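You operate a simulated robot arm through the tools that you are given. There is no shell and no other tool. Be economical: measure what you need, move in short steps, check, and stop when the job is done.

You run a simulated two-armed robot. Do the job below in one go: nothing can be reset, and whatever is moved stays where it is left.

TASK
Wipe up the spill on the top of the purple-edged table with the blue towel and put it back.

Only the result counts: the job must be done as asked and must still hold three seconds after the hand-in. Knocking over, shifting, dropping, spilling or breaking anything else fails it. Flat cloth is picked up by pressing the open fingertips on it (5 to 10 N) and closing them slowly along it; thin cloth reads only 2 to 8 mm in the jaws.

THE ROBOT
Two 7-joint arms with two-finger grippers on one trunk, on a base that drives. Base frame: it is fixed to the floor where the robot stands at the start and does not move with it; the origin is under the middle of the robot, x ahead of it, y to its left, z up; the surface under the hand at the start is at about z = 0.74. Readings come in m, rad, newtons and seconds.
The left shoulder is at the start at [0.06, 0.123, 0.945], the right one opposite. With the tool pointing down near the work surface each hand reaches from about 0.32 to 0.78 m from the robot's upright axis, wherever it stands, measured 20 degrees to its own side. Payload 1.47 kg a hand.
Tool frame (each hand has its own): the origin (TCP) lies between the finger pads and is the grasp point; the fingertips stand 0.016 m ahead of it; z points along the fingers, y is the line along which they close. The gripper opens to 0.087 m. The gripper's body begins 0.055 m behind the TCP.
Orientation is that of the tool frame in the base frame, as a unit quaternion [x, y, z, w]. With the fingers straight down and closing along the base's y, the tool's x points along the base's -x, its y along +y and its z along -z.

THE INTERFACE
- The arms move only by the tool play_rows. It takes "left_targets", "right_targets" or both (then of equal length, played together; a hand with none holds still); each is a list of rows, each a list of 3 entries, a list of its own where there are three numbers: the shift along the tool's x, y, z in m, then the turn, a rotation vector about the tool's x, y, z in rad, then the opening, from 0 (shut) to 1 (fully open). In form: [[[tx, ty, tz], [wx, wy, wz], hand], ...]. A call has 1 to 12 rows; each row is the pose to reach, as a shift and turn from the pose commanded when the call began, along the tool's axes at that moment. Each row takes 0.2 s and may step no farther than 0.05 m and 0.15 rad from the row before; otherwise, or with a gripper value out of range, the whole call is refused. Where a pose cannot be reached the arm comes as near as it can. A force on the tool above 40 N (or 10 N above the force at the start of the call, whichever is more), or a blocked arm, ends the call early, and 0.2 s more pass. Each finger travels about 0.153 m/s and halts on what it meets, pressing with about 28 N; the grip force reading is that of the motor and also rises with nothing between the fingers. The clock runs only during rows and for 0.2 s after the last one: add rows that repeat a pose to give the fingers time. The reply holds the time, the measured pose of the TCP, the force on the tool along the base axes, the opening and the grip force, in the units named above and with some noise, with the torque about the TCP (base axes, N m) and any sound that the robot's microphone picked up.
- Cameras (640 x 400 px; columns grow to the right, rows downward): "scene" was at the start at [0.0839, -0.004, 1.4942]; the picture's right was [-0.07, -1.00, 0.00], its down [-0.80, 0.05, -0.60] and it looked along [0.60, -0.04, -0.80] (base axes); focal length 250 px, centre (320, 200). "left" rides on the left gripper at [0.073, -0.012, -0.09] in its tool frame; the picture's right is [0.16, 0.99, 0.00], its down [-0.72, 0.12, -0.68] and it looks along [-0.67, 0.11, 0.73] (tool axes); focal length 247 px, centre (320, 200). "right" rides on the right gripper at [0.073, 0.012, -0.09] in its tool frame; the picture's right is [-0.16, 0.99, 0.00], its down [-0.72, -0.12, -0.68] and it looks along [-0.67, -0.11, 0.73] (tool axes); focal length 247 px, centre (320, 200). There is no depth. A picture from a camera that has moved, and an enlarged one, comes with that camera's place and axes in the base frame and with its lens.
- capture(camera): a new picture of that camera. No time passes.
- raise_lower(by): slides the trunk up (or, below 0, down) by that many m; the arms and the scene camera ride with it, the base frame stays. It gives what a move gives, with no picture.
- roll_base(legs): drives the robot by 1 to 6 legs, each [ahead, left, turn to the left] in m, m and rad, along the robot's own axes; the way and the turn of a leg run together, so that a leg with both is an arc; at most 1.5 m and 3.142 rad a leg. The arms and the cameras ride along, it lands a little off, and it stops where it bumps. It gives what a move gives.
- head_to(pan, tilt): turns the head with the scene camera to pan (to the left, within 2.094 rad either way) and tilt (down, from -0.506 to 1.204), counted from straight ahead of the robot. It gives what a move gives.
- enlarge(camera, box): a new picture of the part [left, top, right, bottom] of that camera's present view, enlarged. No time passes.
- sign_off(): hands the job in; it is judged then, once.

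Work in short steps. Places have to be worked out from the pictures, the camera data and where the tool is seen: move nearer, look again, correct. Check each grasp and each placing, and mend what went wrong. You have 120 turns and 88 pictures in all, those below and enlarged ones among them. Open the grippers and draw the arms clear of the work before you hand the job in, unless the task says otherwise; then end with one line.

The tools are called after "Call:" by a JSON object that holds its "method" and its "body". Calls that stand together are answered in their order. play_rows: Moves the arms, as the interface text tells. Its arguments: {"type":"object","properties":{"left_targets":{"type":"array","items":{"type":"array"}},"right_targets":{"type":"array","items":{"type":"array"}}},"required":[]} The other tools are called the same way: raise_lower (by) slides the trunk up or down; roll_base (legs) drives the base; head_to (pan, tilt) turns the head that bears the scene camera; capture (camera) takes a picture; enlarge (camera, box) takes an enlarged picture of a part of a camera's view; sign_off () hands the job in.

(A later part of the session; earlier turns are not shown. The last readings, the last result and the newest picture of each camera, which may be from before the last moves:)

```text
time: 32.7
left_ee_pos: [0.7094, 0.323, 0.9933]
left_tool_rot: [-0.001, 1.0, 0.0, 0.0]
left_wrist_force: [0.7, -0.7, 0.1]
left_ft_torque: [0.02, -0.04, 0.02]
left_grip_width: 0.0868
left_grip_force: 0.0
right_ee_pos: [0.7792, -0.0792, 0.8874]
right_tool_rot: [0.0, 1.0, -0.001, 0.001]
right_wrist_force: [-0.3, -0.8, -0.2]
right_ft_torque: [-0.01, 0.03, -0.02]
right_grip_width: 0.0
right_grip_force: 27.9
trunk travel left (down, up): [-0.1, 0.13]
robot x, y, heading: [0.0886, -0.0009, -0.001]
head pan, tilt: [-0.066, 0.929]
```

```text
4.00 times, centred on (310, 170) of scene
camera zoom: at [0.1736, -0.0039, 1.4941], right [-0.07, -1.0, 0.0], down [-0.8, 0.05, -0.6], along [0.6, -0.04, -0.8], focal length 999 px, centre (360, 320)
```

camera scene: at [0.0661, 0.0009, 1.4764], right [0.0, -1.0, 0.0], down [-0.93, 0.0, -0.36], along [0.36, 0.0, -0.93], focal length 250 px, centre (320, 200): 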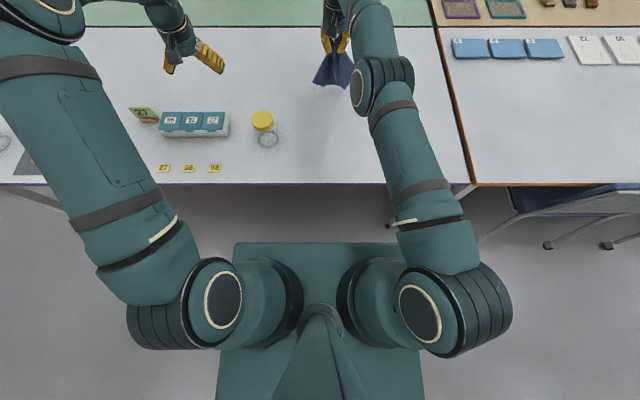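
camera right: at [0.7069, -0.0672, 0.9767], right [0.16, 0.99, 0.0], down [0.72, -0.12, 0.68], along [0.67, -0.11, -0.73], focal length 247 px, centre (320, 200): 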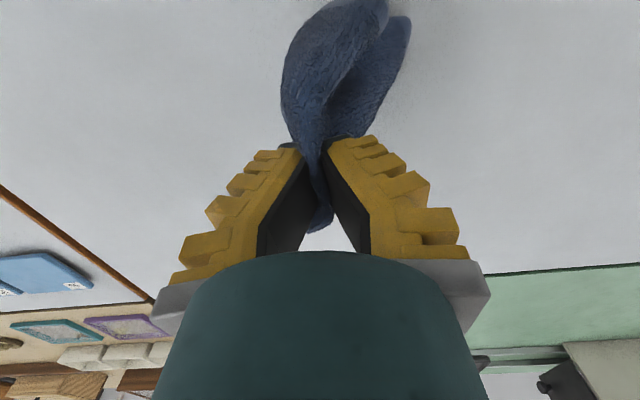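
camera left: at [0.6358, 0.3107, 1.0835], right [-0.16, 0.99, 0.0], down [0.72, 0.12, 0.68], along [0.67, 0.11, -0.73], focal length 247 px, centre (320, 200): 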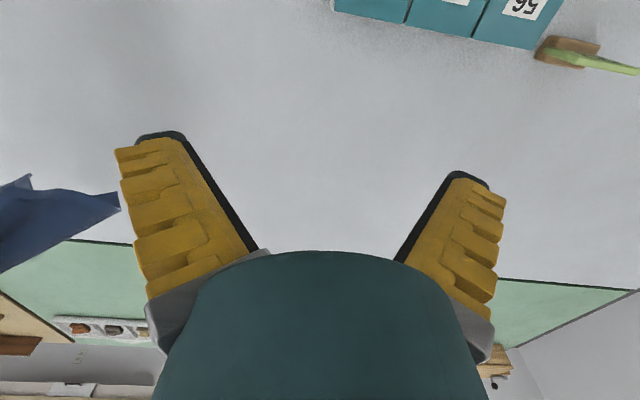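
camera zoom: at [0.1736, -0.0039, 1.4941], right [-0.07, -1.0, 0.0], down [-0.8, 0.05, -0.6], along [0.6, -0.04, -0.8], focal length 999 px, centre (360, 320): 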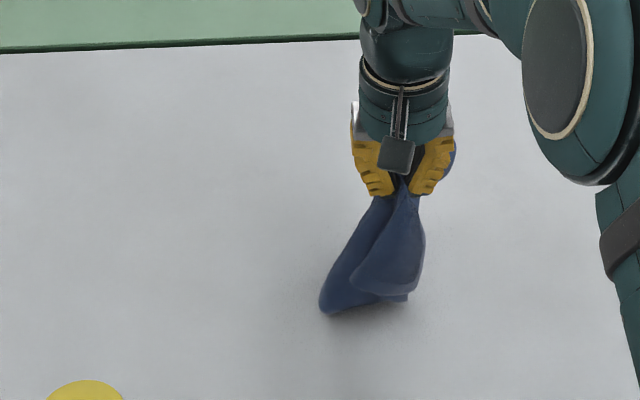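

The whole bundle came up. I raise it 12 cm more and look at how it hangs, to find true corners for a two-handed regrasp.

Call:
{"method": "play_rows", "body": {"right_targets": [[[0.01, 0, -0.03], [0, 0, 0], 0], [[0.02, 0, -0.06], [0, 0, 0], 0], [[0.04, 0, -0.09], [0, 0, 0], 0], [[0.06, 0, -0.12], [0, 0, 0], 0], [[0.08, 0, -0.12], [0, 0, 0], 0], [[0.08, 0, -0.12], [0, 0, 0], 0]]}}

Call:
{"method": "capture", "body": {"camera": "right"}}

Call:
{"method": "enlarge", "body": {"camera": "scene", "box": [260, 110, 380, 210]}}

Call:
{"method": "capture", "body": {"camera": "left"}}

```text
time: 34.1
left_ee_pos: [0.7096, 0.3219, 0.9913]
left_tool_rot: [0.0, 1.0, 0.0, 0.0]
left_wrist_force: [0.5, 1.2, -0.5]
left_ft_torque: [0.01, 0.02, 0.01]
left_grip_width: 0.0871
left_grip_force: 0.1
right_ee_pos: [0.6998, -0.0776, 1.0067]
right_tool_rot: [0.0, 1.0, -0.001, 0.0]
right_wrist_force: [-0.4, -0.2, -0.3]
right_ft_torque: [0.02, -0.01, 0.02]
right_grip_width: 0.0
right_grip_force: 27.9
trunk travel left (down, up): [-0.1, 0.13]
robot x, y, heading: [0.0894, 0.0022, 0.003]
head pan, tilt: [-0.066, 0.929]
```

```text
53 pictures are left
camera right: at [0.627, -0.0664, 1.0963], right [0.16, 0.99, 0.0], down [0.72, -0.11, 0.68], along [0.67, -0.11, -0.73], focal length 247 px, centre (320, 200)
```

right: 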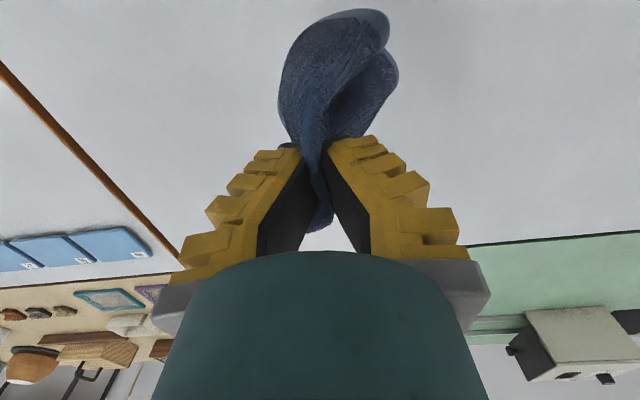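

```text
4.00 times, centred on (320, 160) of scene
camera zoom: at [0.1736, -0.0039, 1.4941], right [-0.07, -1.0, 0.0], down [-0.8, 0.05, -0.6], along [0.6, -0.04, -0.8], focal length 999 px, centre (320, 360)
```

zoom: 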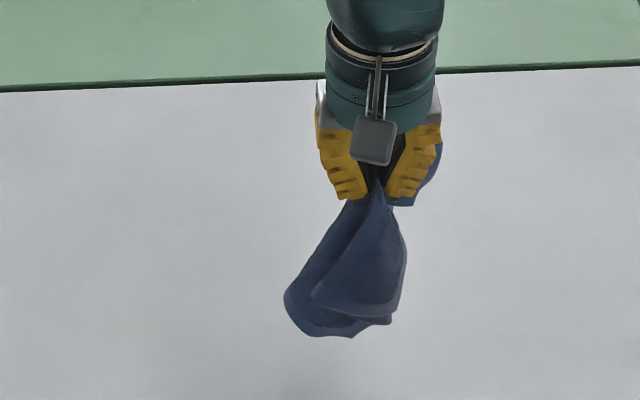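

```text
51 pictures are left
camera left: at [0.6363, 0.3106, 1.0833], right [-0.16, 0.99, 0.0], down [0.72, 0.12, 0.68], along [0.67, 0.11, -0.73], focal length 247 px, centre (320, 200)
```

left: 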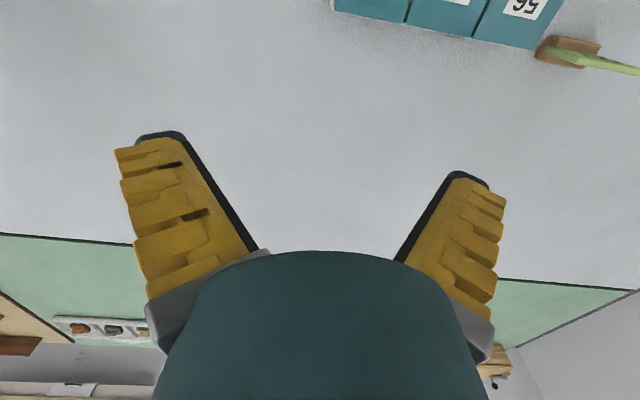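

The pinch is now nearer the middle of the towel, with parts hanging on both sides. I lower it straight down, release it and look.

Call:
{"method": "play_rows", "body": {"right_targets": [[[0, 0.0, 0.03], [0, 0, 0], 0], [[0, 0.01, 0.06], [0, 0, 0], 0], [[0, 0.02, 0.09], [0, 0, 0], 0], [[0, 0.03, 0.12], [0, 0, 0], 0], [[0, 0.04, 0.15], [0, 0, 0], 0], [[0, 0.05, 0.18], [0, 0, 0], 0], [[0, 0.05, 0.2], [0, 0, 0], 0], [[0, 0.05, 0.22], [0, 0, 0], 0], [[0, 0.05, 0.235], [0, 0, 0], 0], [[0, 0.05, 0.235], [0, 0, 0], 0.3], [[0, 0.05, 0.235], [0, 0, 0], 0.5]]}}

Call:
{"method": "play_rows", "body": {"right_targets": [[[0, 0, -0.03], [0, 0, 0], 0.6], [[0, 0, -0.06], [0, 0, 0], 1], [[0, -0.03, -0.09], [0, 0, 0], 1], [[0, -0.06, -0.12], [0, 0, 0], 1], [[0, -0.09, -0.15], [0, 0, 0], 1], [[0, -0.13, -0.15], [0, 0, 0], 1], [[0, -0.17, -0.15], [0, 0, 0], 1], [[0, -0.2, -0.15], [0, 0, 0], 1]]}}

Call:
{"method": "enlarge", "body": {"camera": "scene", "box": [240, 130, 400, 230]}}

```text
time: 36.5
left_ee_pos: [0.7096, 0.3228, 0.9934]
left_tool_rot: [0.001, 1.0, 0.001, 0.0]
left_wrist_force: [0.2, 0.7, 0.1]
left_ft_torque: [-0.02, -0.03, -0.02]
left_grip_width: 0.087
left_grip_force: 0.0
right_ee_pos: [0.701, -0.0274, 0.7716]
right_tool_rot: [0.0, 1.0, 0.0, 0.0]
right_wrist_force: [-0.2, -0.6, 0.9]
right_ft_torque: [0.03, 0.0, 0.02]
right_grip_width: 0.0491
right_grip_force: 3.9
trunk travel left (down, up): [-0.1, 0.13]
robot x, y, heading: [0.0864, 0.0002, 0.004]
head pan, tilt: [-0.066, 0.929]
```

```text
time: 38.3
left_ee_pos: [0.7093, 0.3224, 0.9935]
left_tool_rot: [0.0, 1.0, 0.0, -0.001]
left_wrist_force: [-0.4, -0.2, 0.7]
left_ft_torque: [0.05, -0.06, -0.01]
left_grip_width: 0.087
left_grip_force: 0.0
right_ee_pos: [0.7018, -0.2296, 0.9221]
right_tool_rot: [-0.001, 1.0, 0.0, -0.001]
right_wrist_force: [0.2, -0.1, 0.7]
right_ft_torque: [0.04, 0.03, 0.0]
right_grip_width: 0.0873
right_grip_force: 0.0
trunk travel left (down, up): [-0.1, 0.13]
robot x, y, heading: [0.0892, -0.0, 0.003]
head pan, tilt: [-0.066, 0.929]
```

```text
4.00 times, centred on (320, 180) of scene
camera zoom: at [0.1734, -0.0045, 1.4941], right [-0.07, -1.0, 0.0], down [-0.8, 0.05, -0.6], along [0.6, -0.04, -0.8], focal length 999 px, centre (320, 280)
```

zoom: 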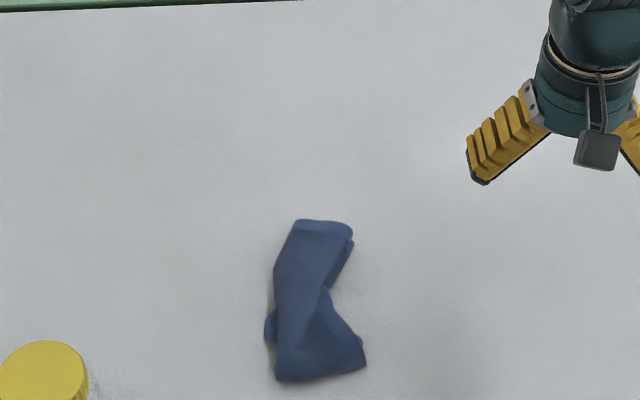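

It is more folded now. I take a close-up to find free corners.

Call:
{"method": "enlarge", "body": {"camera": "scene", "box": [298, 178, 338, 230]}}

Call:
{"method": "capture", "body": {"camera": "right"}}

```text
7.69 times, centred on (318, 204) of scene
camera zoom: at [0.1734, -0.0045, 1.4941], right [-0.07, -1.0, 0.0], down [-0.8, 0.05, -0.6], along [0.6, -0.04, -0.8], focal length 1920 px, centre (335, 169)
```

zoom: 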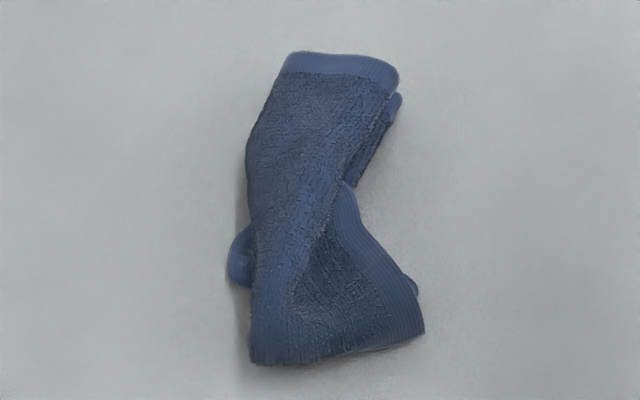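

```text
48 pictures are left
camera right: at [0.6282, -0.2177, 1.0112], right [0.16, 0.99, 0.0], down [0.72, -0.12, 0.68], along [0.67, -0.11, -0.73], focal length 247 px, centre (320, 200)
```

right: 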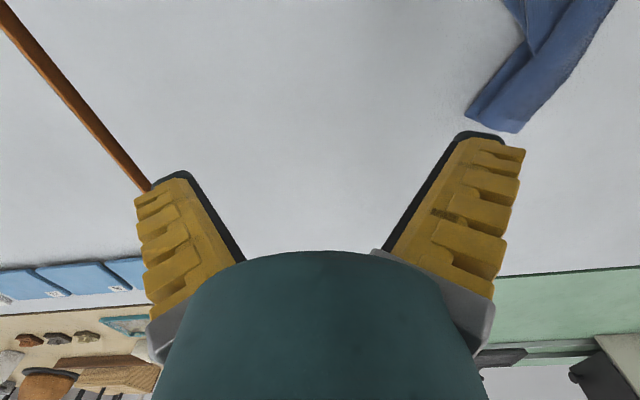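

A true corner with a hem sticks out at about (0.64, -0.078), and another piece of hem pokes out on the left near (0.683, 0.006). I bring the right hand over the first one for a closer look.

Call:
{"method": "play_rows", "body": {"right_targets": [[[0.012, 0.025, 0.02], [0, 0, 0], 0.9], [[0.024, 0.05, 0.04], [0, 0, 0], 0.8], [[0.036, 0.075, 0.06], [0, 0, 0], 0.7], [[0.048, 0.1, 0.08], [0, 0, 0], 0.6], [[0.055, 0.13, 0.1], [0, 0, 0], 0.5], [[0.055, 0.145, 0.12], [0, 0, 0], 0.4], [[0.055, 0.145, 0.12], [0, 0, 0], 0.4]]}}

Call:
{"method": "capture", "body": {"camera": "right"}}

```text
time: 39.9
left_ee_pos: [0.7089, 0.3221, 0.9932]
left_tool_rot: [0.0, 1.0, 0.0, 0.0]
left_wrist_force: [0.5, -0.3, 0.0]
left_ft_torque: [0.01, 0.02, 0.04]
left_grip_width: 0.0871
left_grip_force: 0.0
right_ee_pos: [0.6447, -0.0836, 0.8023]
right_tool_rot: [0.0, 1.0, 0.0, 0.0]
right_wrist_force: [-0.1, -0.8, 0.4]
right_ft_torque: [0.01, 0.01, 0.0]
right_grip_width: 0.0409
right_grip_force: 4.4
trunk travel left (down, up): [-0.1, 0.13]
robot x, y, heading: [0.0886, 0.0001, -0.0]
head pan, tilt: [-0.066, 0.929]
```

```text
47 pictures are left
camera right: at [0.5721, -0.0716, 0.891], right [0.16, 0.99, 0.0], down [0.72, -0.12, 0.68], along [0.67, -0.11, -0.73], focal length 247 px, centre (320, 200)
```

right: 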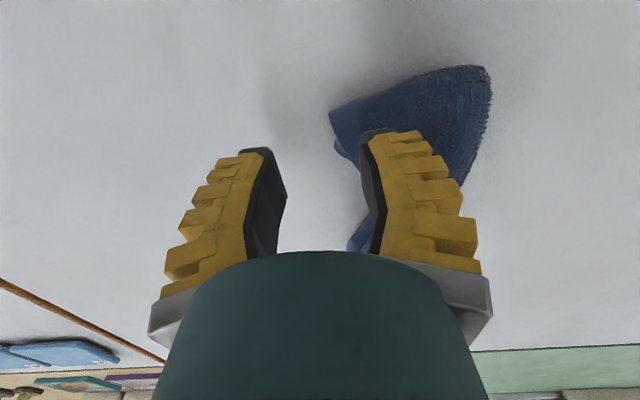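

The corner is measured at (0.639, -0.076). I shift 1 cm left, press down and pinch it.

Call:
{"method": "play_rows", "body": {"right_targets": [[[0, 0.01, 0.02], [0, 0, 0], 0.4], [[0, 0.01, 0.036], [0, 0, 0], 0.4], [[0, 0.01, 0.042], [0, 0, 0], 0.4], [[0, 0.01, 0.0445], [0, 0, 0], 0.4], [[0, 0.01, 0.0445], [0, 0, 0], 0.3], [[0, 0.01, 0.0445], [0, 0, 0], 0.2], [[0, 0.01, 0.0445], [0, 0, 0], 0.1], [[0, 0.01, 0.0445], [0, 0, 0], 0], [[0, 0.01, 0.0445], [0, 0, 0], 0], [[0, 0.01, 0.03], [0, 0, 0], 0], [[0, 0.01, 0.02], [0, 0, 0], 0]]}}

Call:
{"method": "capture", "body": {"camera": "right"}}

```text
time: 41.7
left_ee_pos: [0.709, 0.3218, 0.9943]
left_tool_rot: [-0.001, 1.0, 0.0, 0.0]
left_wrist_force: [0.7, -0.2, 0.9]
left_ft_torque: [-0.01, 0.04, 0.01]
left_grip_width: 0.087
left_grip_force: 0.2
right_ee_pos: [0.6476, -0.0725, 0.7609]
right_tool_rot: [-0.001, 1.0, 0.001, 0.003]
right_wrist_force: [-5.7, 1.3, 22.3]
right_ft_torque: [0.22, -0.06, 0.09]
right_grip_width: 0.0
right_grip_force: 27.9
trunk travel left (down, up): [-0.1, 0.13]
robot x, y, heading: [0.0925, -0.0014, -0.001]
head pan, tilt: [-0.066, 0.929]
stopped in row 9 (right hand): the force on the tool passed its limit at 40 N (the readings are from after the stop); the commanded pose is now the measured one
```

```text
46 pictures are left
camera right: at [0.573, -0.0609, 0.8499], right [0.16, 0.99, 0.0], down [0.72, -0.12, 0.68], along [0.68, -0.1, -0.73], focal length 247 px, centre (320, 200)
```

right: 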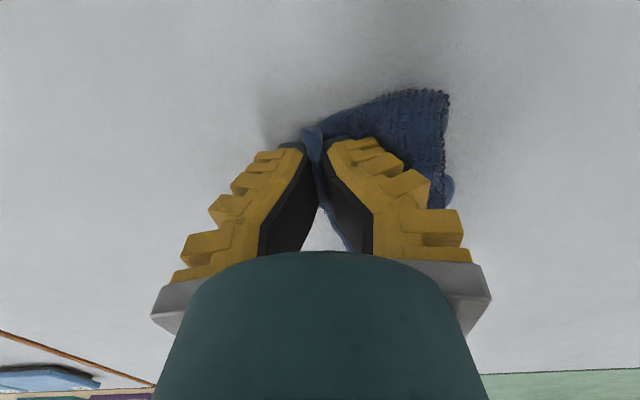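

The corner is gripped. I raise it straight up, so that the towel unfolds hanging from this corner, and look.

Call:
{"method": "play_rows", "body": {"right_targets": [[[0, 0, -0.03], [0, 0, 0], 0], [[0, 0, -0.06], [0, 0, 0], 0], [[0, 0, -0.1], [0, 0, 0], 0], [[0, 0, -0.14], [0, 0, 0], 0], [[0, 0, -0.18], [0, 0, 0], 0], [[0, 0, -0.22], [0, 0, 0], 0], [[0, 0, -0.26], [0, 0, 0], 0], [[0, 0, -0.3], [0, 0, 0], 0], [[0, 0, -0.3], [0, 0, 0], 0], [[0, 0, -0.3], [0, 0, 0], 0]]}}

Call:
{"method": "enlarge", "body": {"camera": "scene", "box": [240, 110, 400, 240]}}

Call:
{"method": "capture", "body": {"camera": "right"}}

```text
time: 43.9
left_ee_pos: [0.708, 0.322, 0.993]
left_tool_rot: [0.0, 1.0, 0.0, 0.0]
left_wrist_force: [1.2, -0.3, -0.5]
left_ft_torque: [0.01, 0.02, -0.01]
left_grip_width: 0.0869
left_grip_force: 0.1
right_ee_pos: [0.6443, -0.0739, 1.0593]
right_tool_rot: [0.001, 1.0, 0.0, 0.002]
right_wrist_force: [0.6, -0.3, 0.0]
right_ft_torque: [-0.02, 0.01, 0.01]
right_grip_width: 0.0
right_grip_force: 28.4
trunk travel left (down, up): [-0.1, 0.13]
robot x, y, heading: [0.09, 0.0029, -0.005]
head pan, tilt: [-0.066, 0.929]
```

```text
3.08 times, centred on (320, 175) of scene
camera zoom: at [0.1732, -0.004, 1.4941], right [-0.07, -1.0, 0.0], down [-0.8, 0.05, -0.6], along [0.6, -0.04, -0.8], focal length 768 px, centre (320, 277)
```

zoom: 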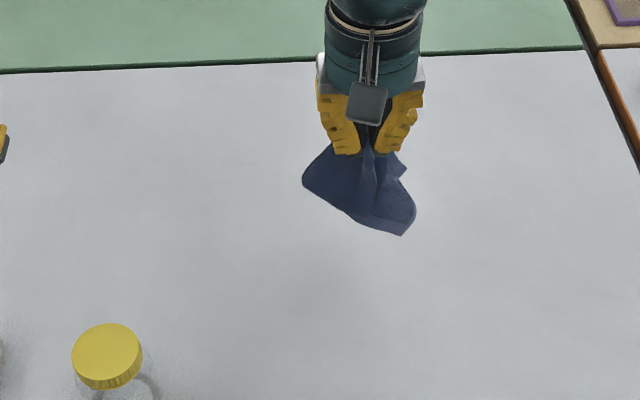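

```text
44 pictures are left
camera right: at [0.5714, -0.0625, 1.1482], right [0.16, 0.99, 0.0], down [0.72, -0.12, 0.68], along [0.67, -0.11, -0.73], focal length 247 px, centre (320, 200)
```

right: 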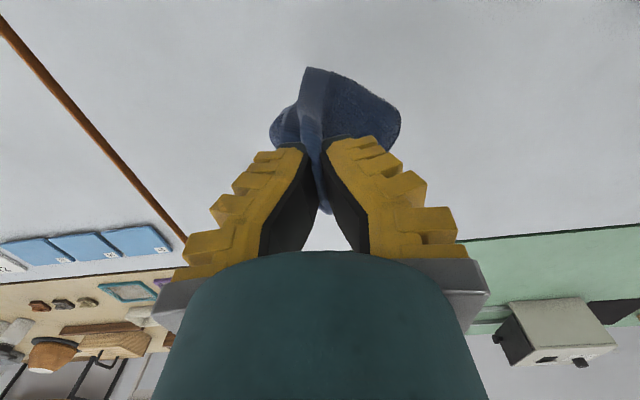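

I zoom in on the hanging towel to read its edges.

Call:
{"method": "enlarge", "body": {"camera": "scene", "box": [305, 130, 355, 175]}}

```text
8.89 times, centred on (330, 152) of scene
camera zoom: at [0.1732, -0.004, 1.4941], right [-0.07, -1.0, 0.0], down [-0.8, 0.05, -0.6], along [0.6, -0.04, -0.8], focal length 2219 px, centre (231, 622)
```

zoom: 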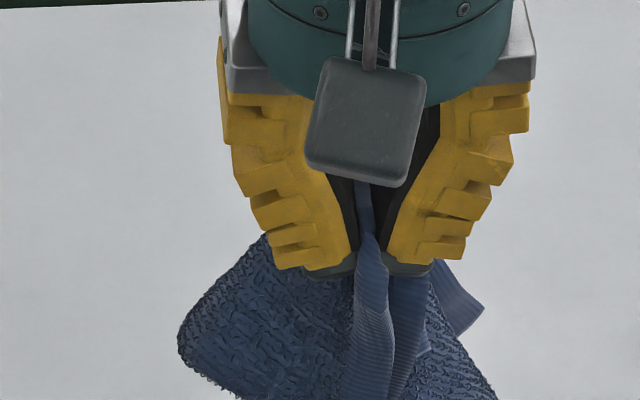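

I lay it diagonally: start above the middle, then pull the held corner toward the near right while lowering, so the cloth trails behind.

Call:
{"method": "play_rows", "body": {"right_targets": [[[-0.03, 0.02, 0.03], [0, 0, 0], 0], [[-0.06, 0.04, 0.06], [0, 0, 0], 0], [[-0.09, 0.06, 0.08], [0, 0, 0], 0], [[-0.106, 0.074, 0.1], [0, 0, 0], 0], [[-0.09, 0.06, 0.13], [0, 0, 0], 0], [[-0.07, 0.04, 0.16], [0, 0, 0], 0], [[-0.05, 0.02, 0.19], [0, 0, 0], 0], [[-0.03, 0.0, 0.22], [0, 0, 0], 0], [[-0.01, -0.02, 0.25], [0, 0, 0], 0], [[0.01, -0.04, 0.28], [0, 0, 0], 0], [[0.04, -0.07, 0.29], [0, 0, 0], 0], [[0.06, -0.09, 0.29], [0, 0, 0], 0]]}}

Call:
{"method": "enlarge", "body": {"camera": "scene", "box": [270, 150, 390, 240]}}

Call:
{"method": "capture", "body": {"camera": "right"}}

```text
time: 46.5
left_ee_pos: [0.7088, 0.3205, 0.994]
left_tool_rot: [0.0, 1.0, 0.0, 0.0]
left_wrist_force: [-0.5, -0.1, 0.2]
left_ft_torque: [0.02, 0.0, -0.02]
left_grip_width: 0.0869
left_grip_force: 0.0
right_ee_pos: [0.5849, -0.1625, 0.7688]
right_tool_rot: [-0.001, 1.0, 0.001, 0.003]
right_wrist_force: [0.8, 0.6, 4.5]
right_ft_torque: [0.08, -0.09, 0.03]
right_grip_width: 0.0
right_grip_force: 28.2
trunk travel left (down, up): [-0.1, 0.13]
robot x, y, heading: [0.0892, -0.0008, 0.001]
head pan, tilt: [-0.066, 0.929]
```

```text
4.44 times, centred on (330, 195) of scene
camera zoom: at [0.1731, -0.004, 1.4942], right [-0.07, -1.0, 0.0], down [-0.8, 0.05, -0.6], along [0.6, -0.04, -0.8], focal length 1110 px, centre (276, 222)
```

zoom: 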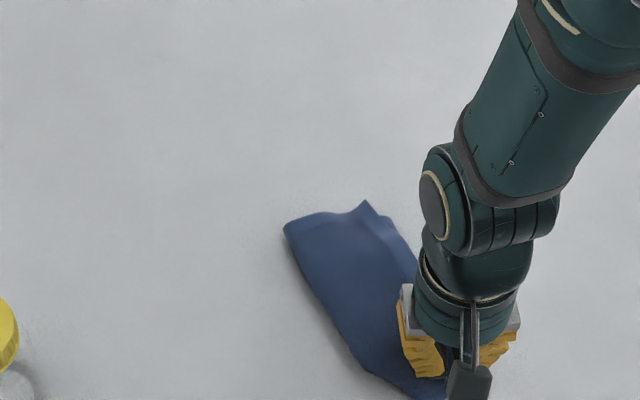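

```text
41 pictures are left
camera right: at [0.5129, -0.1512, 0.8578], right [0.16, 0.99, 0.0], down [0.72, -0.12, 0.68], along [0.68, -0.11, -0.73], focal length 247 px, centre (320, 200)
```

right: 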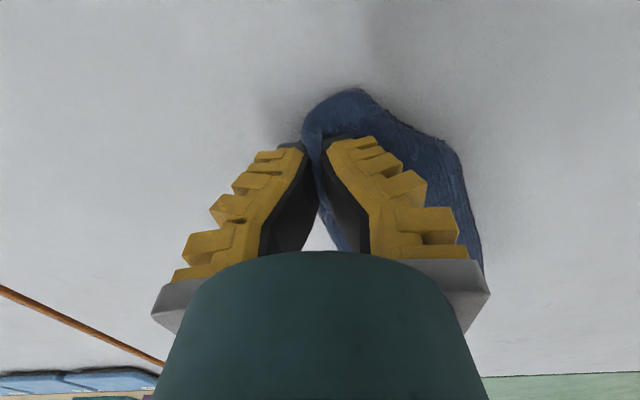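

It lies as a long strip. I release, move the hand aside and take a close look.

Call:
{"method": "play_rows", "body": {"right_targets": [[[0, 0, 0], [0, 0, 0], 0.3], [[0, 0, 0], [0, 0, 0], 0.6], [[0, 0, -0.03], [0, 0, 0], 0.9], [[0, -0.02, -0.07], [0, 0, 0], 1], [[0, -0.05, -0.1], [0, 0, 0], 1], [[0, -0.08, -0.13], [0, 0, 0], 1], [[0, -0.12, -0.15], [0, 0, 0], 1], [[0, -0.16, -0.15], [0, 0, 0], 1]]}}

Call:
{"method": "enlarge", "body": {"camera": "scene", "box": [306, 184, 386, 248]}}

```text
time: 48.3
left_ee_pos: [0.7093, 0.3222, 0.9933]
left_tool_rot: [0.0, 1.0, 0.0, 0.0]
left_wrist_force: [-0.4, 0.3, 0.1]
left_ft_torque: [-0.03, 0.0, -0.02]
left_grip_width: 0.087
left_grip_force: 0.1
right_ee_pos: [0.5856, -0.3254, 0.92]
right_tool_rot: [-0.001, 1.0, 0.001, 0.001]
right_wrist_force: [-0.5, -1.0, 0.3]
right_ft_torque: [0.0, 0.01, 0.03]
right_grip_width: 0.087
right_grip_force: 0.0
trunk travel left (down, up): [-0.1, 0.13]
robot x, y, heading: [0.0894, -0.0023, 0.0]
head pan, tilt: [-0.066, 0.929]
```

```text
6.25 times, centred on (346, 216) of scene
camera zoom: at [0.1734, -0.0048, 1.4941], right [-0.07, -1.0, 0.0], down [-0.8, 0.05, -0.6], along [0.6, -0.04, -0.8], focal length 1560 px, centre (158, 100)
```

zoom: 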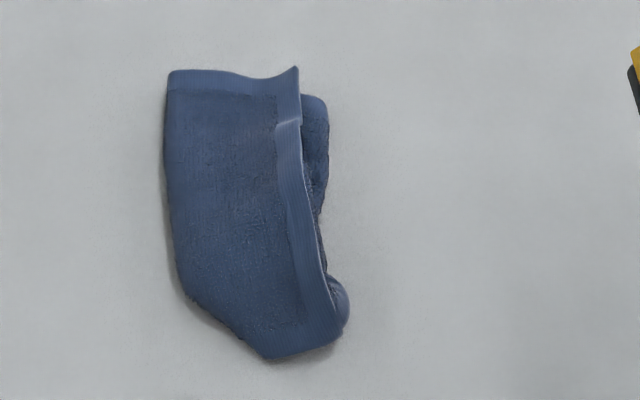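

Now I can read it. The towel's true right edge lies on top from corner A (about (0.754, -0.131)) to corner B (about (0.570, -0.134)), and the rest is folded under on the left. I will take B with the right hand and A with the left, and hang it from that edge; the right hand goes over B first.

Call:
{"method": "play_rows", "body": {"right_targets": [[[0.004, 0.03, 0.0], [0, 0, 0], 0.9], [[0.008, 0.06, 0.01], [0, 0, 0], 0.8], [[0.012, 0.09, 0.02], [0, 0, 0], 0.7], [[0.016, 0.12, 0.04], [0, 0, 0], 0.6], [[0.018, 0.15, 0.065], [0, 0, 0], 0.5], [[0.0186, 0.18, 0.09], [0, 0, 0], 0.4], [[0.0186, 0.195, 0.115], [0, 0, 0], 0.4], [[0.0186, 0.195, 0.125], [0, 0, 0], 0.4]]}}

Call:
{"method": "capture", "body": {"camera": "right"}}

```text
time: 50.1
left_ee_pos: [0.7081, 0.3224, 0.9939]
left_tool_rot: [0.0, 1.0, 0.001, 0.0]
left_wrist_force: [-0.2, 0.0, 0.2]
left_ft_torque: [0.0, -0.01, -0.04]
left_grip_width: 0.0871
left_grip_force: 0.0
right_ee_pos: [0.5674, -0.1284, 0.7948]
right_tool_rot: [-0.001, 1.0, 0.001, 0.002]
right_wrist_force: [0.1, 0.4, 0.5]
right_ft_torque: [0.02, 0.01, -0.01]
right_grip_width: 0.0407
right_grip_force: 4.1
trunk travel left (down, up): [-0.1, 0.13]
robot x, y, heading: [0.0902, 0.0039, 0.001]
head pan, tilt: [-0.066, 0.929]
```

```text
39 pictures are left
camera right: at [0.4951, -0.1172, 0.883], right [0.16, 0.99, 0.0], down [0.72, -0.12, 0.68], along [0.67, -0.11, -0.73], focal length 247 px, centre (320, 200)
```

right: 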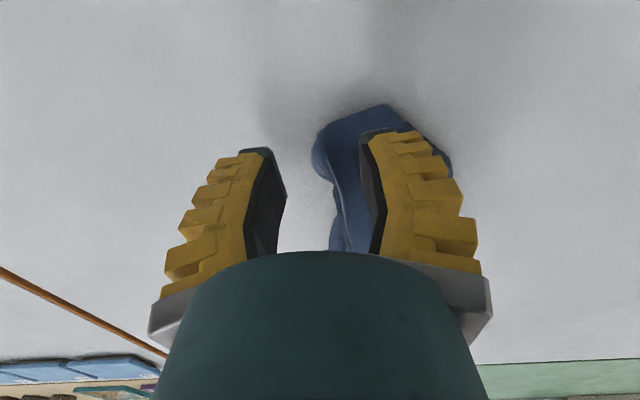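

Call:
{"method": "enlarge", "body": {"camera": "right", "box": [260, 80, 480, 260]}}

```text
2.22 times, centred on (370, 170) of right
camera zoom: at [0.4951, -0.1172, 0.883], right [0.16, 0.99, 0.0], down [0.72, -0.12, 0.68], along [0.67, -0.11, -0.73], focal length 549 px, centre (209, 267)
```

zoom: 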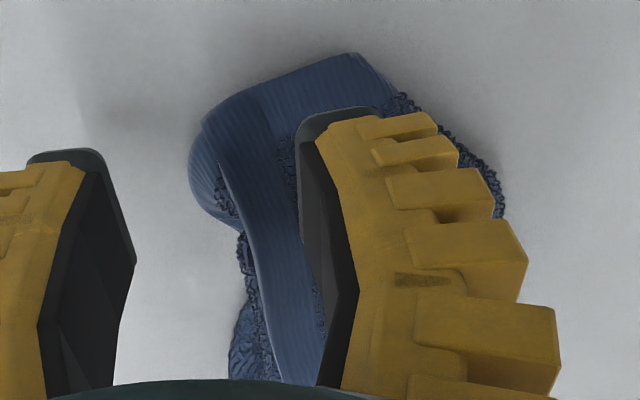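

Corner B, a bit crumpled from the earlier pinch, lies between the fingers. I go down and close on it slowly, with less pressure than before.

Call:
{"method": "play_rows", "body": {"right_targets": [[[0, 0.002, 0.02], [0, 0, 0], 0.4], [[0, 0.002, 0.03], [0, 0, 0], 0.4], [[0, 0.002, 0.0355], [0, 0, 0], 0.4], [[0, 0.002, 0.0355], [0, 0, 0], 0.3], [[0, 0.002, 0.0355], [0, 0, 0], 0.2], [[0, 0.002, 0.0345], [0, 0, 0], 0.1], [[0, 0.002, 0.034], [0, 0, 0], 0], [[0, 0.002, 0.034], [0, 0, 0], 0], [[0, 0.002, 0.028], [0, 0, 0], 0], [[0, 0.002, 0.02], [0, 0, 0], 0], [[0, 0.002, 0.02], [0, 0, 0], 0]]}}

Call:
{"method": "capture", "body": {"camera": "right"}}

```text
time: 52.5
left_ee_pos: [0.7094, 0.3215, 0.9938]
left_tool_rot: [0.0, 1.0, 0.0, 0.0]
left_wrist_force: [-0.1, 1.2, 0.7]
left_ft_torque: [-0.01, 0.01, -0.01]
left_grip_width: 0.0872
left_grip_force: 0.0
right_ee_pos: [0.5679, -0.1269, 0.7743]
right_tool_rot: [-0.001, 1.0, 0.0, 0.002]
right_wrist_force: [-0.6, 0.5, -0.8]
right_ft_torque: [-0.01, -0.01, -0.02]
right_grip_width: 0.0
right_grip_force: 28.1
trunk travel left (down, up): [-0.1, 0.13]
robot x, y, heading: [0.0888, -0.0023, 0.002]
head pan, tilt: [-0.066, 0.929]
```

```text
37 pictures are left
camera right: at [0.4946, -0.115, 0.8625], right [0.16, 0.99, 0.0], down [0.72, -0.12, 0.68], along [0.67, -0.11, -0.73], focal length 247 px, centre (320, 200)
```

right: 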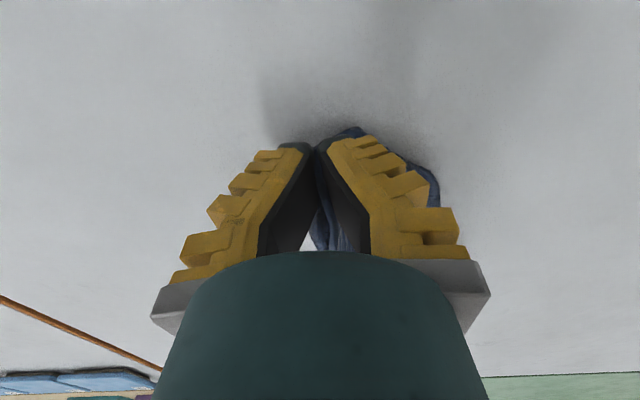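

It looks held. I now look at corner A with the scene camera before bringing in the left hand.

Call:
{"method": "enlarge", "body": {"camera": "scene", "box": [306, 170, 386, 234]}}

```text
6.25 times, centred on (346, 202) of scene
camera zoom: at [0.1735, -0.0039, 1.4941], right [-0.07, -1.0, 0.0], down [-0.8, 0.05, -0.6], along [0.6, -0.04, -0.8], focal length 1560 px, centre (158, 188)
```

zoom: 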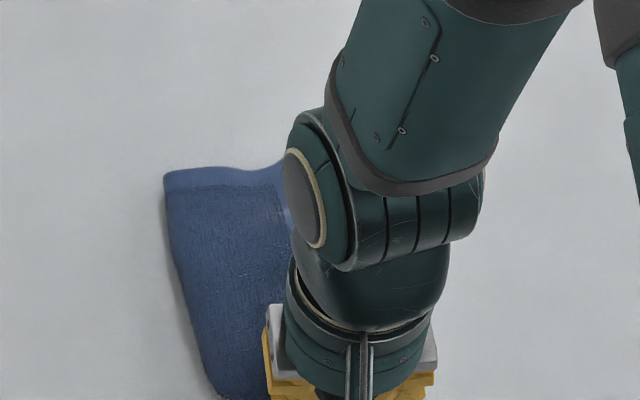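

The right arm would block the left hand at A. I drag corner B to the right so that the edge B–A trails to the left, where the left hand can reach A.

Call:
{"method": "play_rows", "body": {"right_targets": [[[0, -0.02, 0.004], [0, 0, 0], 0], [[0, -0.04, 0.006], [0, 0, 0], 0], [[0, -0.06, 0.006], [0, 0, 0], 0], [[-0.005, -0.08, 0.006], [0, 0, 0], 0], [[-0.01, -0.1, 0.006], [0, 0, 0], 0], [[-0.015, -0.12, 0.006], [0, 0, 0], 0], [[-0.02, -0.14, 0.006], [0, 0, 0], 0], [[-0.03, -0.16, 0.006], [0, 0, 0], 0], [[-0.04, -0.18, 0.006], [0, 0, 0], 0], [[-0.05, -0.2, 0.006], [0, 0, 0], 0]]}}

Call:
{"method": "enlarge", "body": {"camera": "scene", "box": [306, 160, 426, 250]}}

```text
time: 54.7
left_ee_pos: [0.7096, 0.322, 0.9939]
left_tool_rot: [-0.001, 1.0, 0.0, 0.0]
left_wrist_force: [-0.2, 0.4, 0.4]
left_ft_torque: [0.01, 0.0, 0.0]
left_grip_width: 0.087
left_grip_force: 0.1
right_ee_pos: [0.6172, -0.3268, 0.7684]
right_tool_rot: [-0.001, 1.0, 0.001, 0.002]
right_wrist_force: [-0.4, 0.8, 0.6]
right_ft_torque: [0.01, 0.01, -0.02]
right_grip_width: 0.0001
right_grip_force: 28.0
trunk travel left (down, up): [-0.1, 0.13]
robot x, y, heading: [0.0897, -0.0006, -0.004]
head pan, tilt: [-0.066, 0.929]
```

```text
4.44 times, centred on (366, 205) of scene
camera zoom: at [0.1735, -0.0044, 1.4941], right [-0.07, -1.0, 0.0], down [-0.8, 0.05, -0.6], along [0.6, -0.04, -0.8], focal length 1110 px, centre (116, 178)
```

zoom: 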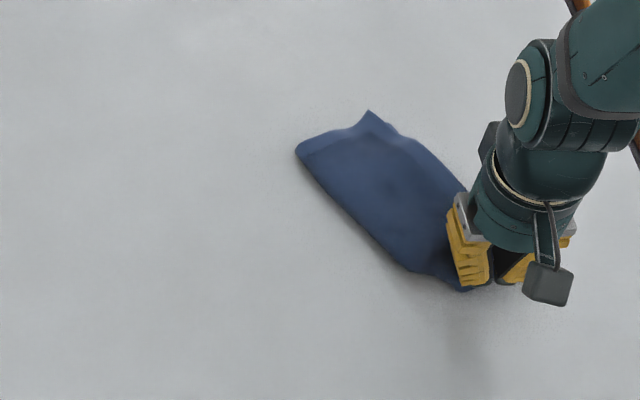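

The edge still points away from me. I lift the towel by B, move it to the left and lay it while moving to the right, so that A ends up left of B.

Call:
{"method": "play_rows", "body": {"right_targets": [[[0, 0.02, -0.04], [0, 0, 0], 0], [[0, 0.05, -0.08], [0, 0, 0], 0], [[0, 0.09, -0.11], [0, 0, 0], 0], [[0, 0.13, -0.14], [0, 0, 0], 0], [[0, 0.17, -0.17], [0, 0, 0], 0], [[0, 0.21, -0.2], [0, 0, 0], 0], [[0, 0.25, -0.22], [0, 0, 0], 0], [[0, 0.29, -0.22], [0, 0, 0], 0], [[0, 0.32, -0.22], [0, 0, 0], 0], [[0, 0.34, -0.22], [0, 0, 0], 0], [[0, 0.34, -0.22], [0, 0, 0], 0]]}}

Call:
{"method": "play_rows", "body": {"right_targets": [[[0, 0, 0.03], [0, 0, 0], 0], [[0, -0.015, 0.05], [0, 0, 0], 0], [[0, -0.035, 0.07], [0, 0, 0], 0], [[0, -0.055, 0.09], [0, 0, 0], 0], [[0, -0.075, 0.11], [0, 0, 0], 0], [[0, -0.1, 0.135], [0, 0, 0], 0], [[0, -0.12, 0.16], [0, 0, 0], 0], [[0, -0.14, 0.185], [0, 0, 0], 0], [[0, -0.16, 0.205], [0, 0, 0], 0], [[0, -0.18, 0.218], [0, 0, 0], 0], [[0, -0.2, 0.218], [0, 0, 0], 0], [[0, -0.22, 0.218], [0, 0, 0], 0]]}}

Call:
{"method": "enlarge", "body": {"camera": "scene", "box": [270, 160, 390, 250]}}

```text
time: 57.1
left_ee_pos: [0.7099, 0.3219, 0.9928]
left_tool_rot: [0.0, 1.0, 0.0, 0.0]
left_wrist_force: [0.7, -0.8, -0.4]
left_ft_torque: [0.01, 0.01, 0.02]
left_grip_width: 0.0868
left_grip_force: 0.1
right_ee_pos: [0.6174, 0.0151, 0.988]
right_tool_rot: [0.001, 1.0, 0.001, 0.002]
right_wrist_force: [0.3, -0.9, -0.3]
right_ft_torque: [-0.02, 0.03, -0.01]
right_grip_width: 0.0002
right_grip_force: 28.1
trunk travel left (down, up): [-0.1, 0.13]
robot x, y, heading: [0.0906, -0.0044, 0.003]
head pan, tilt: [-0.066, 0.929]
```

```text
time: 59.7
left_ee_pos: [0.7093, 0.3209, 0.9936]
left_tool_rot: [0.0, 1.0, -0.001, -0.001]
left_wrist_force: [0.4, 0.6, 0.1]
left_ft_torque: [0.0, 0.0, 0.0]
left_grip_width: 0.0867
left_grip_force: 0.1
right_ee_pos: [0.6177, -0.2054, 0.7708]
right_tool_rot: [-0.001, 1.0, 0.001, 0.002]
right_wrist_force: [0.0, 0.5, 0.3]
right_ft_torque: [-0.01, -0.03, -0.03]
right_grip_width: 0.0
right_grip_force: 28.8
trunk travel left (down, up): [-0.1, 0.13]
robot x, y, heading: [0.092, 0.001, -0.001]
head pan, tilt: [-0.066, 0.929]
```

```text
4.44 times, centred on (330, 205) of scene
camera zoom: at [0.1733, -0.0043, 1.4942], right [-0.07, -1.0, 0.0], down [-0.8, 0.05, -0.6], along [0.6, -0.04, -0.8], focal length 1110 px, centre (276, 178)
```

zoom: 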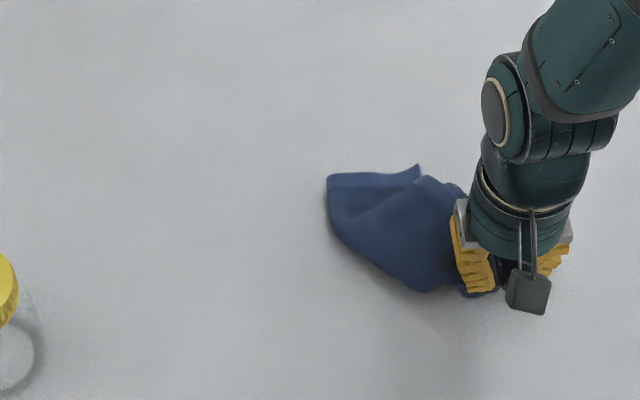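

Call:
{"method": "enlarge", "body": {"camera": "scene", "box": [322, 186, 378, 230]}}

```text
9.09 times, centred on (350, 208) of scene
camera zoom: at [0.1733, -0.0043, 1.4942], right [-0.07, -1.0, 0.0], down [-0.8, 0.05, -0.6], along [0.6, -0.04, -0.8], focal length 2270 px, centre (47, 127)
```

zoom: 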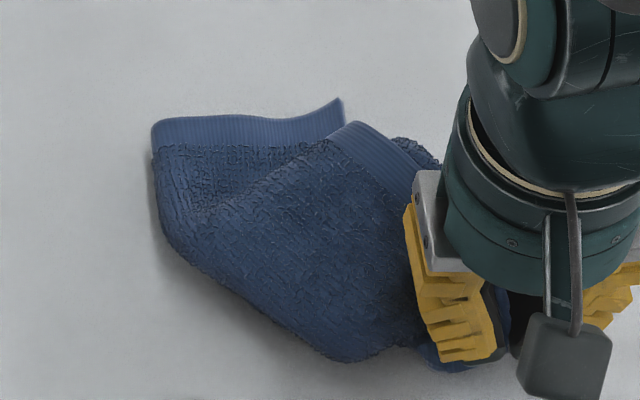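

Corner A sticks up at about (0.741, -0.167), on the left side of the right hand. I bring the left hand toward it, turned 90 degrees so its camera stays clear of the right gripper.

Call:
{"method": "play_rows", "body": {"left_targets": [[[-0.001, -0.025, 0.0], [0, 0, 0.14], 0.9], [[-0.002, -0.05, 0.0], [0, 0, 0.28], 0.8], [[-0.003, -0.08, 0.0], [0, 0, 0.42], 0.7], [[-0.004, -0.11, 0.0], [0, 0, 0.56], 0.6], [[-0.005, -0.14, 0.01], [0, 0, 0.7], 0.5], [[-0.006, -0.17, 0.02], [0, 0, 0.84], 0.5], [[-0.007, -0.2, 0.03], [0, 0, 0.98], 0.5], [[-0.008, -0.23, 0.04], [0, 0, 1.12], 0.5], [[-0.009, -0.26, 0.05], [0, 0, 1.26], 0.5], [[-0.01, -0.29, 0.06], [0, 0, 1.4], 0.5], [[-0.011, -0.32, 0.06], [0, 0, 1.54], 0.5], [[-0.02, -0.36, 0.06], [0, 0, 1.57], 0.5]]}}

Call:
{"method": "capture", "body": {"camera": "left"}}

Call:
{"method": "capture", "body": {"camera": "scene"}}

```text
time: 62.3
left_ee_pos: [0.73, -0.0383, 0.9345]
left_tool_rot: [0.707, 0.707, 0.0, 0.0]
left_wrist_force: [-0.7, 0.8, -0.2]
left_ft_torque: [0.02, 0.03, -0.01]
left_grip_width: 0.0489
left_grip_force: 3.8
right_ee_pos: [0.6187, -0.2061, 0.7705]
right_tool_rot: [0.0, 1.0, 0.0, 0.002]
right_wrist_force: [-0.5, 0.5, 2.2]
right_ft_torque: [0.04, 0.0, 0.0]
right_grip_width: 0.0005
right_grip_force: 28.2
trunk travel left (down, up): [-0.1, 0.13]
robot x, y, heading: [0.0885, -0.0011, 0.004]
head pan, tilt: [-0.066, 0.929]
```

```text
32 pictures are left
camera left: at [0.7181, 0.0341, 1.0242], right [0.99, 0.16, 0.0], down [0.12, -0.72, 0.68], along [0.11, -0.67, -0.73], focal length 247 px, centre (320, 200)
```

left: 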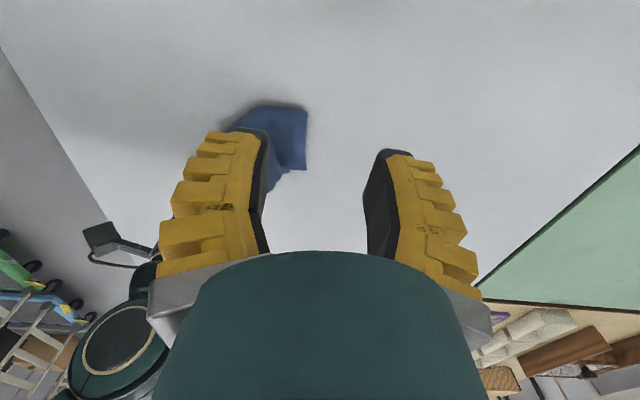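

```text
31 pictures are left
camera scene: at [0.1737, -0.005, 1.4941], right [-0.07, -1.0, 0.0], down [-0.8, 0.05, -0.6], along [0.6, -0.04, -0.8], focal length 250 px, centre (320, 200)
```

scene: 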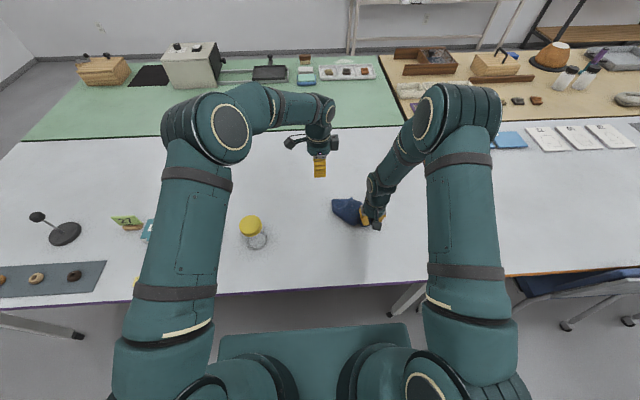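

The left camera puts corner A at (0.731, -0.168). I move the left hand above it at z = 0.79 and look again.

Call:
{"method": "play_rows", "body": {"left_targets": [[[-0.03, 0, 0.03], [0, 0, 0], 0.45], [[-0.06, 0, 0.06], [0, 0, 0], 0.4], [[-0.09, 0, 0.09], [0, 0, 0], 0.4], [[-0.115, -0.003, 0.12], [0, 0, 0], 0.4], [[-0.125, -0.003, 0.14], [0, 0, 0], 0.4], [[-0.125, -0.003, 0.14], [0, 0, 0], 0.4]]}}

Call:
{"method": "capture", "body": {"camera": "left"}}

```text
time: 63.7
left_ee_pos: [0.7284, -0.1642, 0.7931]
left_tool_rot: [0.707, 0.708, 0.001, 0.0]
left_wrist_force: [-0.3, 0.4, 0.9]
left_ft_torque: [-0.02, 0.0, 0.0]
left_grip_width: 0.0409
left_grip_force: 4.4
right_ee_pos: [0.6184, -0.206, 0.7717]
right_tool_rot: [-0.002, 1.0, 0.001, 0.001]
right_wrist_force: [-0.2, -0.7, 1.0]
right_ft_torque: [0.0, -0.02, 0.02]
right_grip_width: 0.0003
right_grip_force: 28.3
trunk travel left (down, up): [-0.1, 0.13]
robot x, y, heading: [0.0915, -0.001, 0.001]
head pan, tilt: [-0.066, 0.929]
```

```text
30 pictures are left
camera left: at [0.7144, -0.0906, 0.883], right [0.99, 0.16, 0.0], down [0.12, -0.72, 0.68], along [0.11, -0.67, -0.73], focal length 247 px, centre (320, 200)
```

left: 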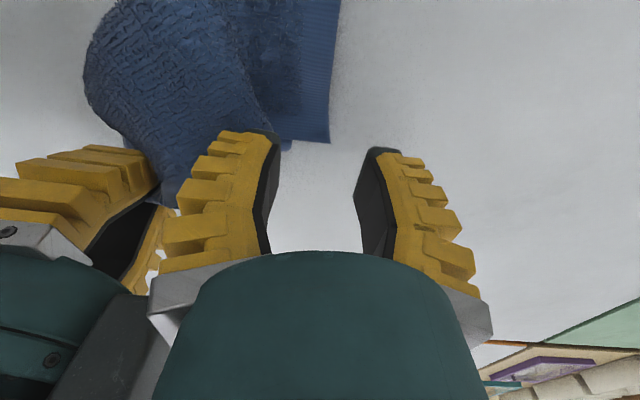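

A lies at (0.733, -0.167). I shift 9 mm toward it, go down and pinch it slowly.

Call:
{"method": "play_rows", "body": {"left_targets": [[[0.009, 0, 0.02], [0, 0, 0], 0.4], [[0.009, 0, 0.029], [0, 0, 0], 0.4], [[0.009, 0, 0.034], [0, 0, 0], 0.4], [[0.009, 0, 0.034], [0, 0, 0], 0.3], [[0.009, 0, 0.034], [0, 0, 0], 0.2], [[0.009, 0, 0.033], [0, 0, 0], 0.1], [[0.009, 0, 0.0325], [0, 0, 0], 0], [[0.009, 0, 0.0325], [0, 0, 0], 0], [[0.009, 0, 0.025], [0, 0, 0], 0], [[0.009, 0, 0.015], [0, 0, 0], 0], [[0.009, 0, 0.015], [0, 0, 0], 0]]}}

Call:
{"method": "capture", "body": {"camera": "left"}}

```text
time: 66.1
left_ee_pos: [0.7263, -0.1527, 0.7785]
left_tool_rot: [0.707, 0.708, 0.001, 0.0]
left_wrist_force: [-0.1, -0.2, 0.3]
left_ft_torque: [-0.01, 0.05, -0.02]
left_grip_width: 0.0
left_grip_force: 27.3
right_ee_pos: [0.6177, -0.2073, 0.77]
right_tool_rot: [0.0, 1.0, 0.0, 0.002]
right_wrist_force: [-0.3, 0.7, 1.0]
right_ft_torque: [0.02, -0.03, -0.01]
right_grip_width: 0.0
right_grip_force: 28.0
trunk travel left (down, up): [-0.1, 0.13]
robot x, y, heading: [0.0912, -0.002, -0.001]
head pan, tilt: [-0.066, 0.929]
```

```text
29 pictures are left
camera left: at [0.7144, -0.0807, 0.8679], right [0.99, 0.16, 0.0], down [0.12, -0.72, 0.68], along [0.11, -0.67, -0.73], focal length 247 px, centre (320, 200)
```

left: 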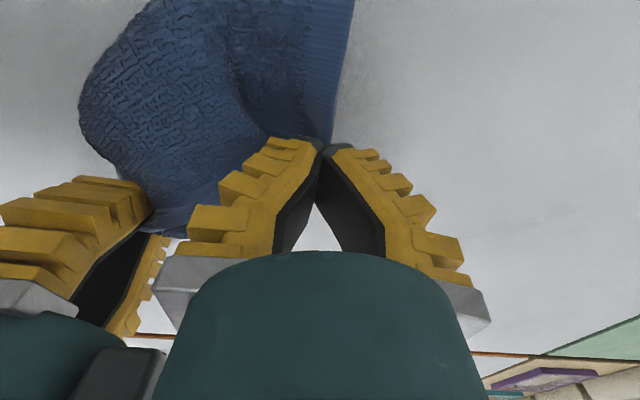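

A looks gripped. I lift both hands together and then bring them level, left and right, about 0.16 m apart.

Call:
{"method": "play_rows", "body": {"left_targets": [[[0, 0, -0.04], [0, 0, 0], 0], [[0, 0, -0.08], [0, 0, 0], 0], [[0, 0, -0.12], [0, 0, 0], 0], [[0, 0, -0.16], [0, 0, 0], 0], [[0.01, 0, -0.2], [0, 0, 0], 0], [[0.03, 0, -0.23], [0, 0, 0], 0], [[0.06, -0.005, -0.25], [0, 0, 0], 0], [[0.09, -0.01, -0.25], [0, 0, 0], 0], [[0.12, -0.015, -0.25], [0, 0, 0], 0], [[0.15, -0.02, -0.25], [0, 0, 0], 0], [[0.18, -0.026, -0.25], [0, 0, 0], 0], [[0.18, -0.026, -0.25], [0, 0, 0], 0]], "right_targets": [[[0, 0, -0.04], [0, 0, 0], 0], [[0, 0, -0.08], [0, 0, 0], 0], [[0, 0, -0.12], [0, 0, 0], 0], [[0, 0, -0.16], [0, 0, 0], 0], [[-0.005, 0.005, -0.2], [0, 0, 0], 0], [[-0.01, 0.02, -0.23], [0, 0, 0], 0], [[-0.025, 0.035, -0.25], [0, 0, 0], 0], [[-0.04, 0.05, -0.255], [0, 0, 0], 0], [[-0.055, 0.065, -0.255], [0, 0, 0], 0], [[-0.07, 0.075, -0.255], [0, 0, 0], 0], [[-0.082, 0.08, -0.255], [0, 0, 0], 0], [[-0.082, 0.08, -0.255], [0, 0, 0], 0]]}}

Call:
{"method": "enlarge", "body": {"camera": "scene", "box": [250, 110, 410, 220]}}

```text
time: 68.7
left_ee_pos: [0.6994, 0.0256, 1.0289]
left_tool_rot: [0.707, 0.707, 0.0, 0.0]
left_wrist_force: [-0.4, 0.0, -0.2]
left_ft_torque: [0.0, -0.01, 0.01]
left_grip_width: 0.0
left_grip_force: 28.1
right_ee_pos: [0.6985, -0.1265, 1.0247]
right_tool_rot: [-0.001, 1.0, 0.001, 0.001]
right_wrist_force: [0.1, -0.1, -0.9]
right_ft_torque: [0.0, 0.02, 0.0]
right_grip_width: 0.0
right_grip_force: 28.2
trunk travel left (down, up): [-0.1, 0.13]
robot x, y, heading: [0.09, 0.0003, 0.001]
head pan, tilt: [-0.066, 0.929]
```

```text
3.64 times, centred on (330, 165) of scene
camera zoom: at [0.1734, -0.0045, 1.4941], right [-0.07, -1.0, 0.0], down [-0.8, 0.05, -0.6], along [0.6, -0.04, -0.8], focal length 908 px, centre (284, 327)
```

zoom: 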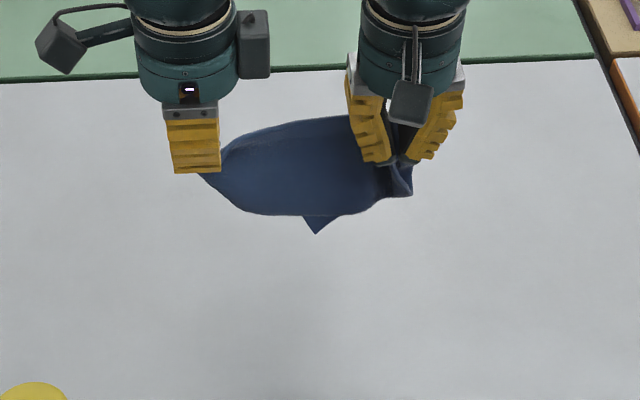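

Both corners are held. I spread the hands a little to tighten the edge and watch the sideways force.

Call:
{"method": "play_rows", "body": {"left_targets": [[[0.006, 0, -0.01], [0, 0, 0], 0], [[0.012, 0, -0.02], [0, 0, 0], 0], [[0.016, 0, -0.02], [0, 0, 0], 0], [[0.02, 0, -0.02], [0, 0, 0], 0], [[0.02, 0, -0.02], [0, 0, 0], 0]], "right_targets": [[[0, -0.005, -0.01], [0, 0, 0], 0], [[0, -0.01, -0.02], [0, 0, 0], 0], [[0, -0.015, -0.022], [0, 0, 0], 0], [[0, -0.015, -0.022], [0, 0, 0], 0], [[0, -0.015, -0.022], [0, 0, 0], 0]]}}

Call:
{"method": "enlarge", "body": {"camera": "scene", "box": [280, 120, 370, 180]}}

```text
time: 69.9
left_ee_pos: [0.6999, 0.0475, 1.0483]
left_tool_rot: [0.706, 0.708, -0.001, 0.0]
left_wrist_force: [0.2, 0.1, -1.2]
left_ft_torque: [0.02, 0.02, 0.01]
left_grip_width: 0.0
left_grip_force: 28.0
right_ee_pos: [0.6996, -0.1416, 1.0465]
right_tool_rot: [0.0, 1.0, 0.002, 0.002]
right_wrist_force: [-0.5, -0.1, 0.8]
right_ft_torque: [0.02, 0.03, 0.01]
right_grip_width: 0.0
right_grip_force: 28.1
trunk travel left (down, up): [-0.1, 0.13]
robot x, y, heading: [0.0884, -0.0034, 0.001]
head pan, tilt: [-0.066, 0.929]
```

```text
6.67 times, centred on (325, 150) of scene
camera zoom: at [0.1734, -0.0041, 1.4941], right [-0.07, -1.0, 0.0], down [-0.8, 0.05, -0.6], along [0.6, -0.04, -0.8], focal length 1664 px, centre (287, 533)
```

zoom: 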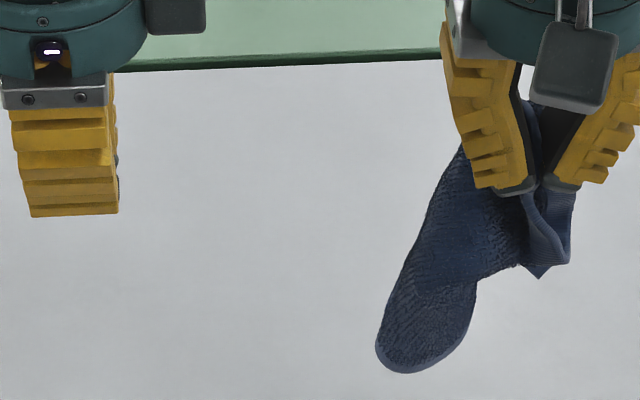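

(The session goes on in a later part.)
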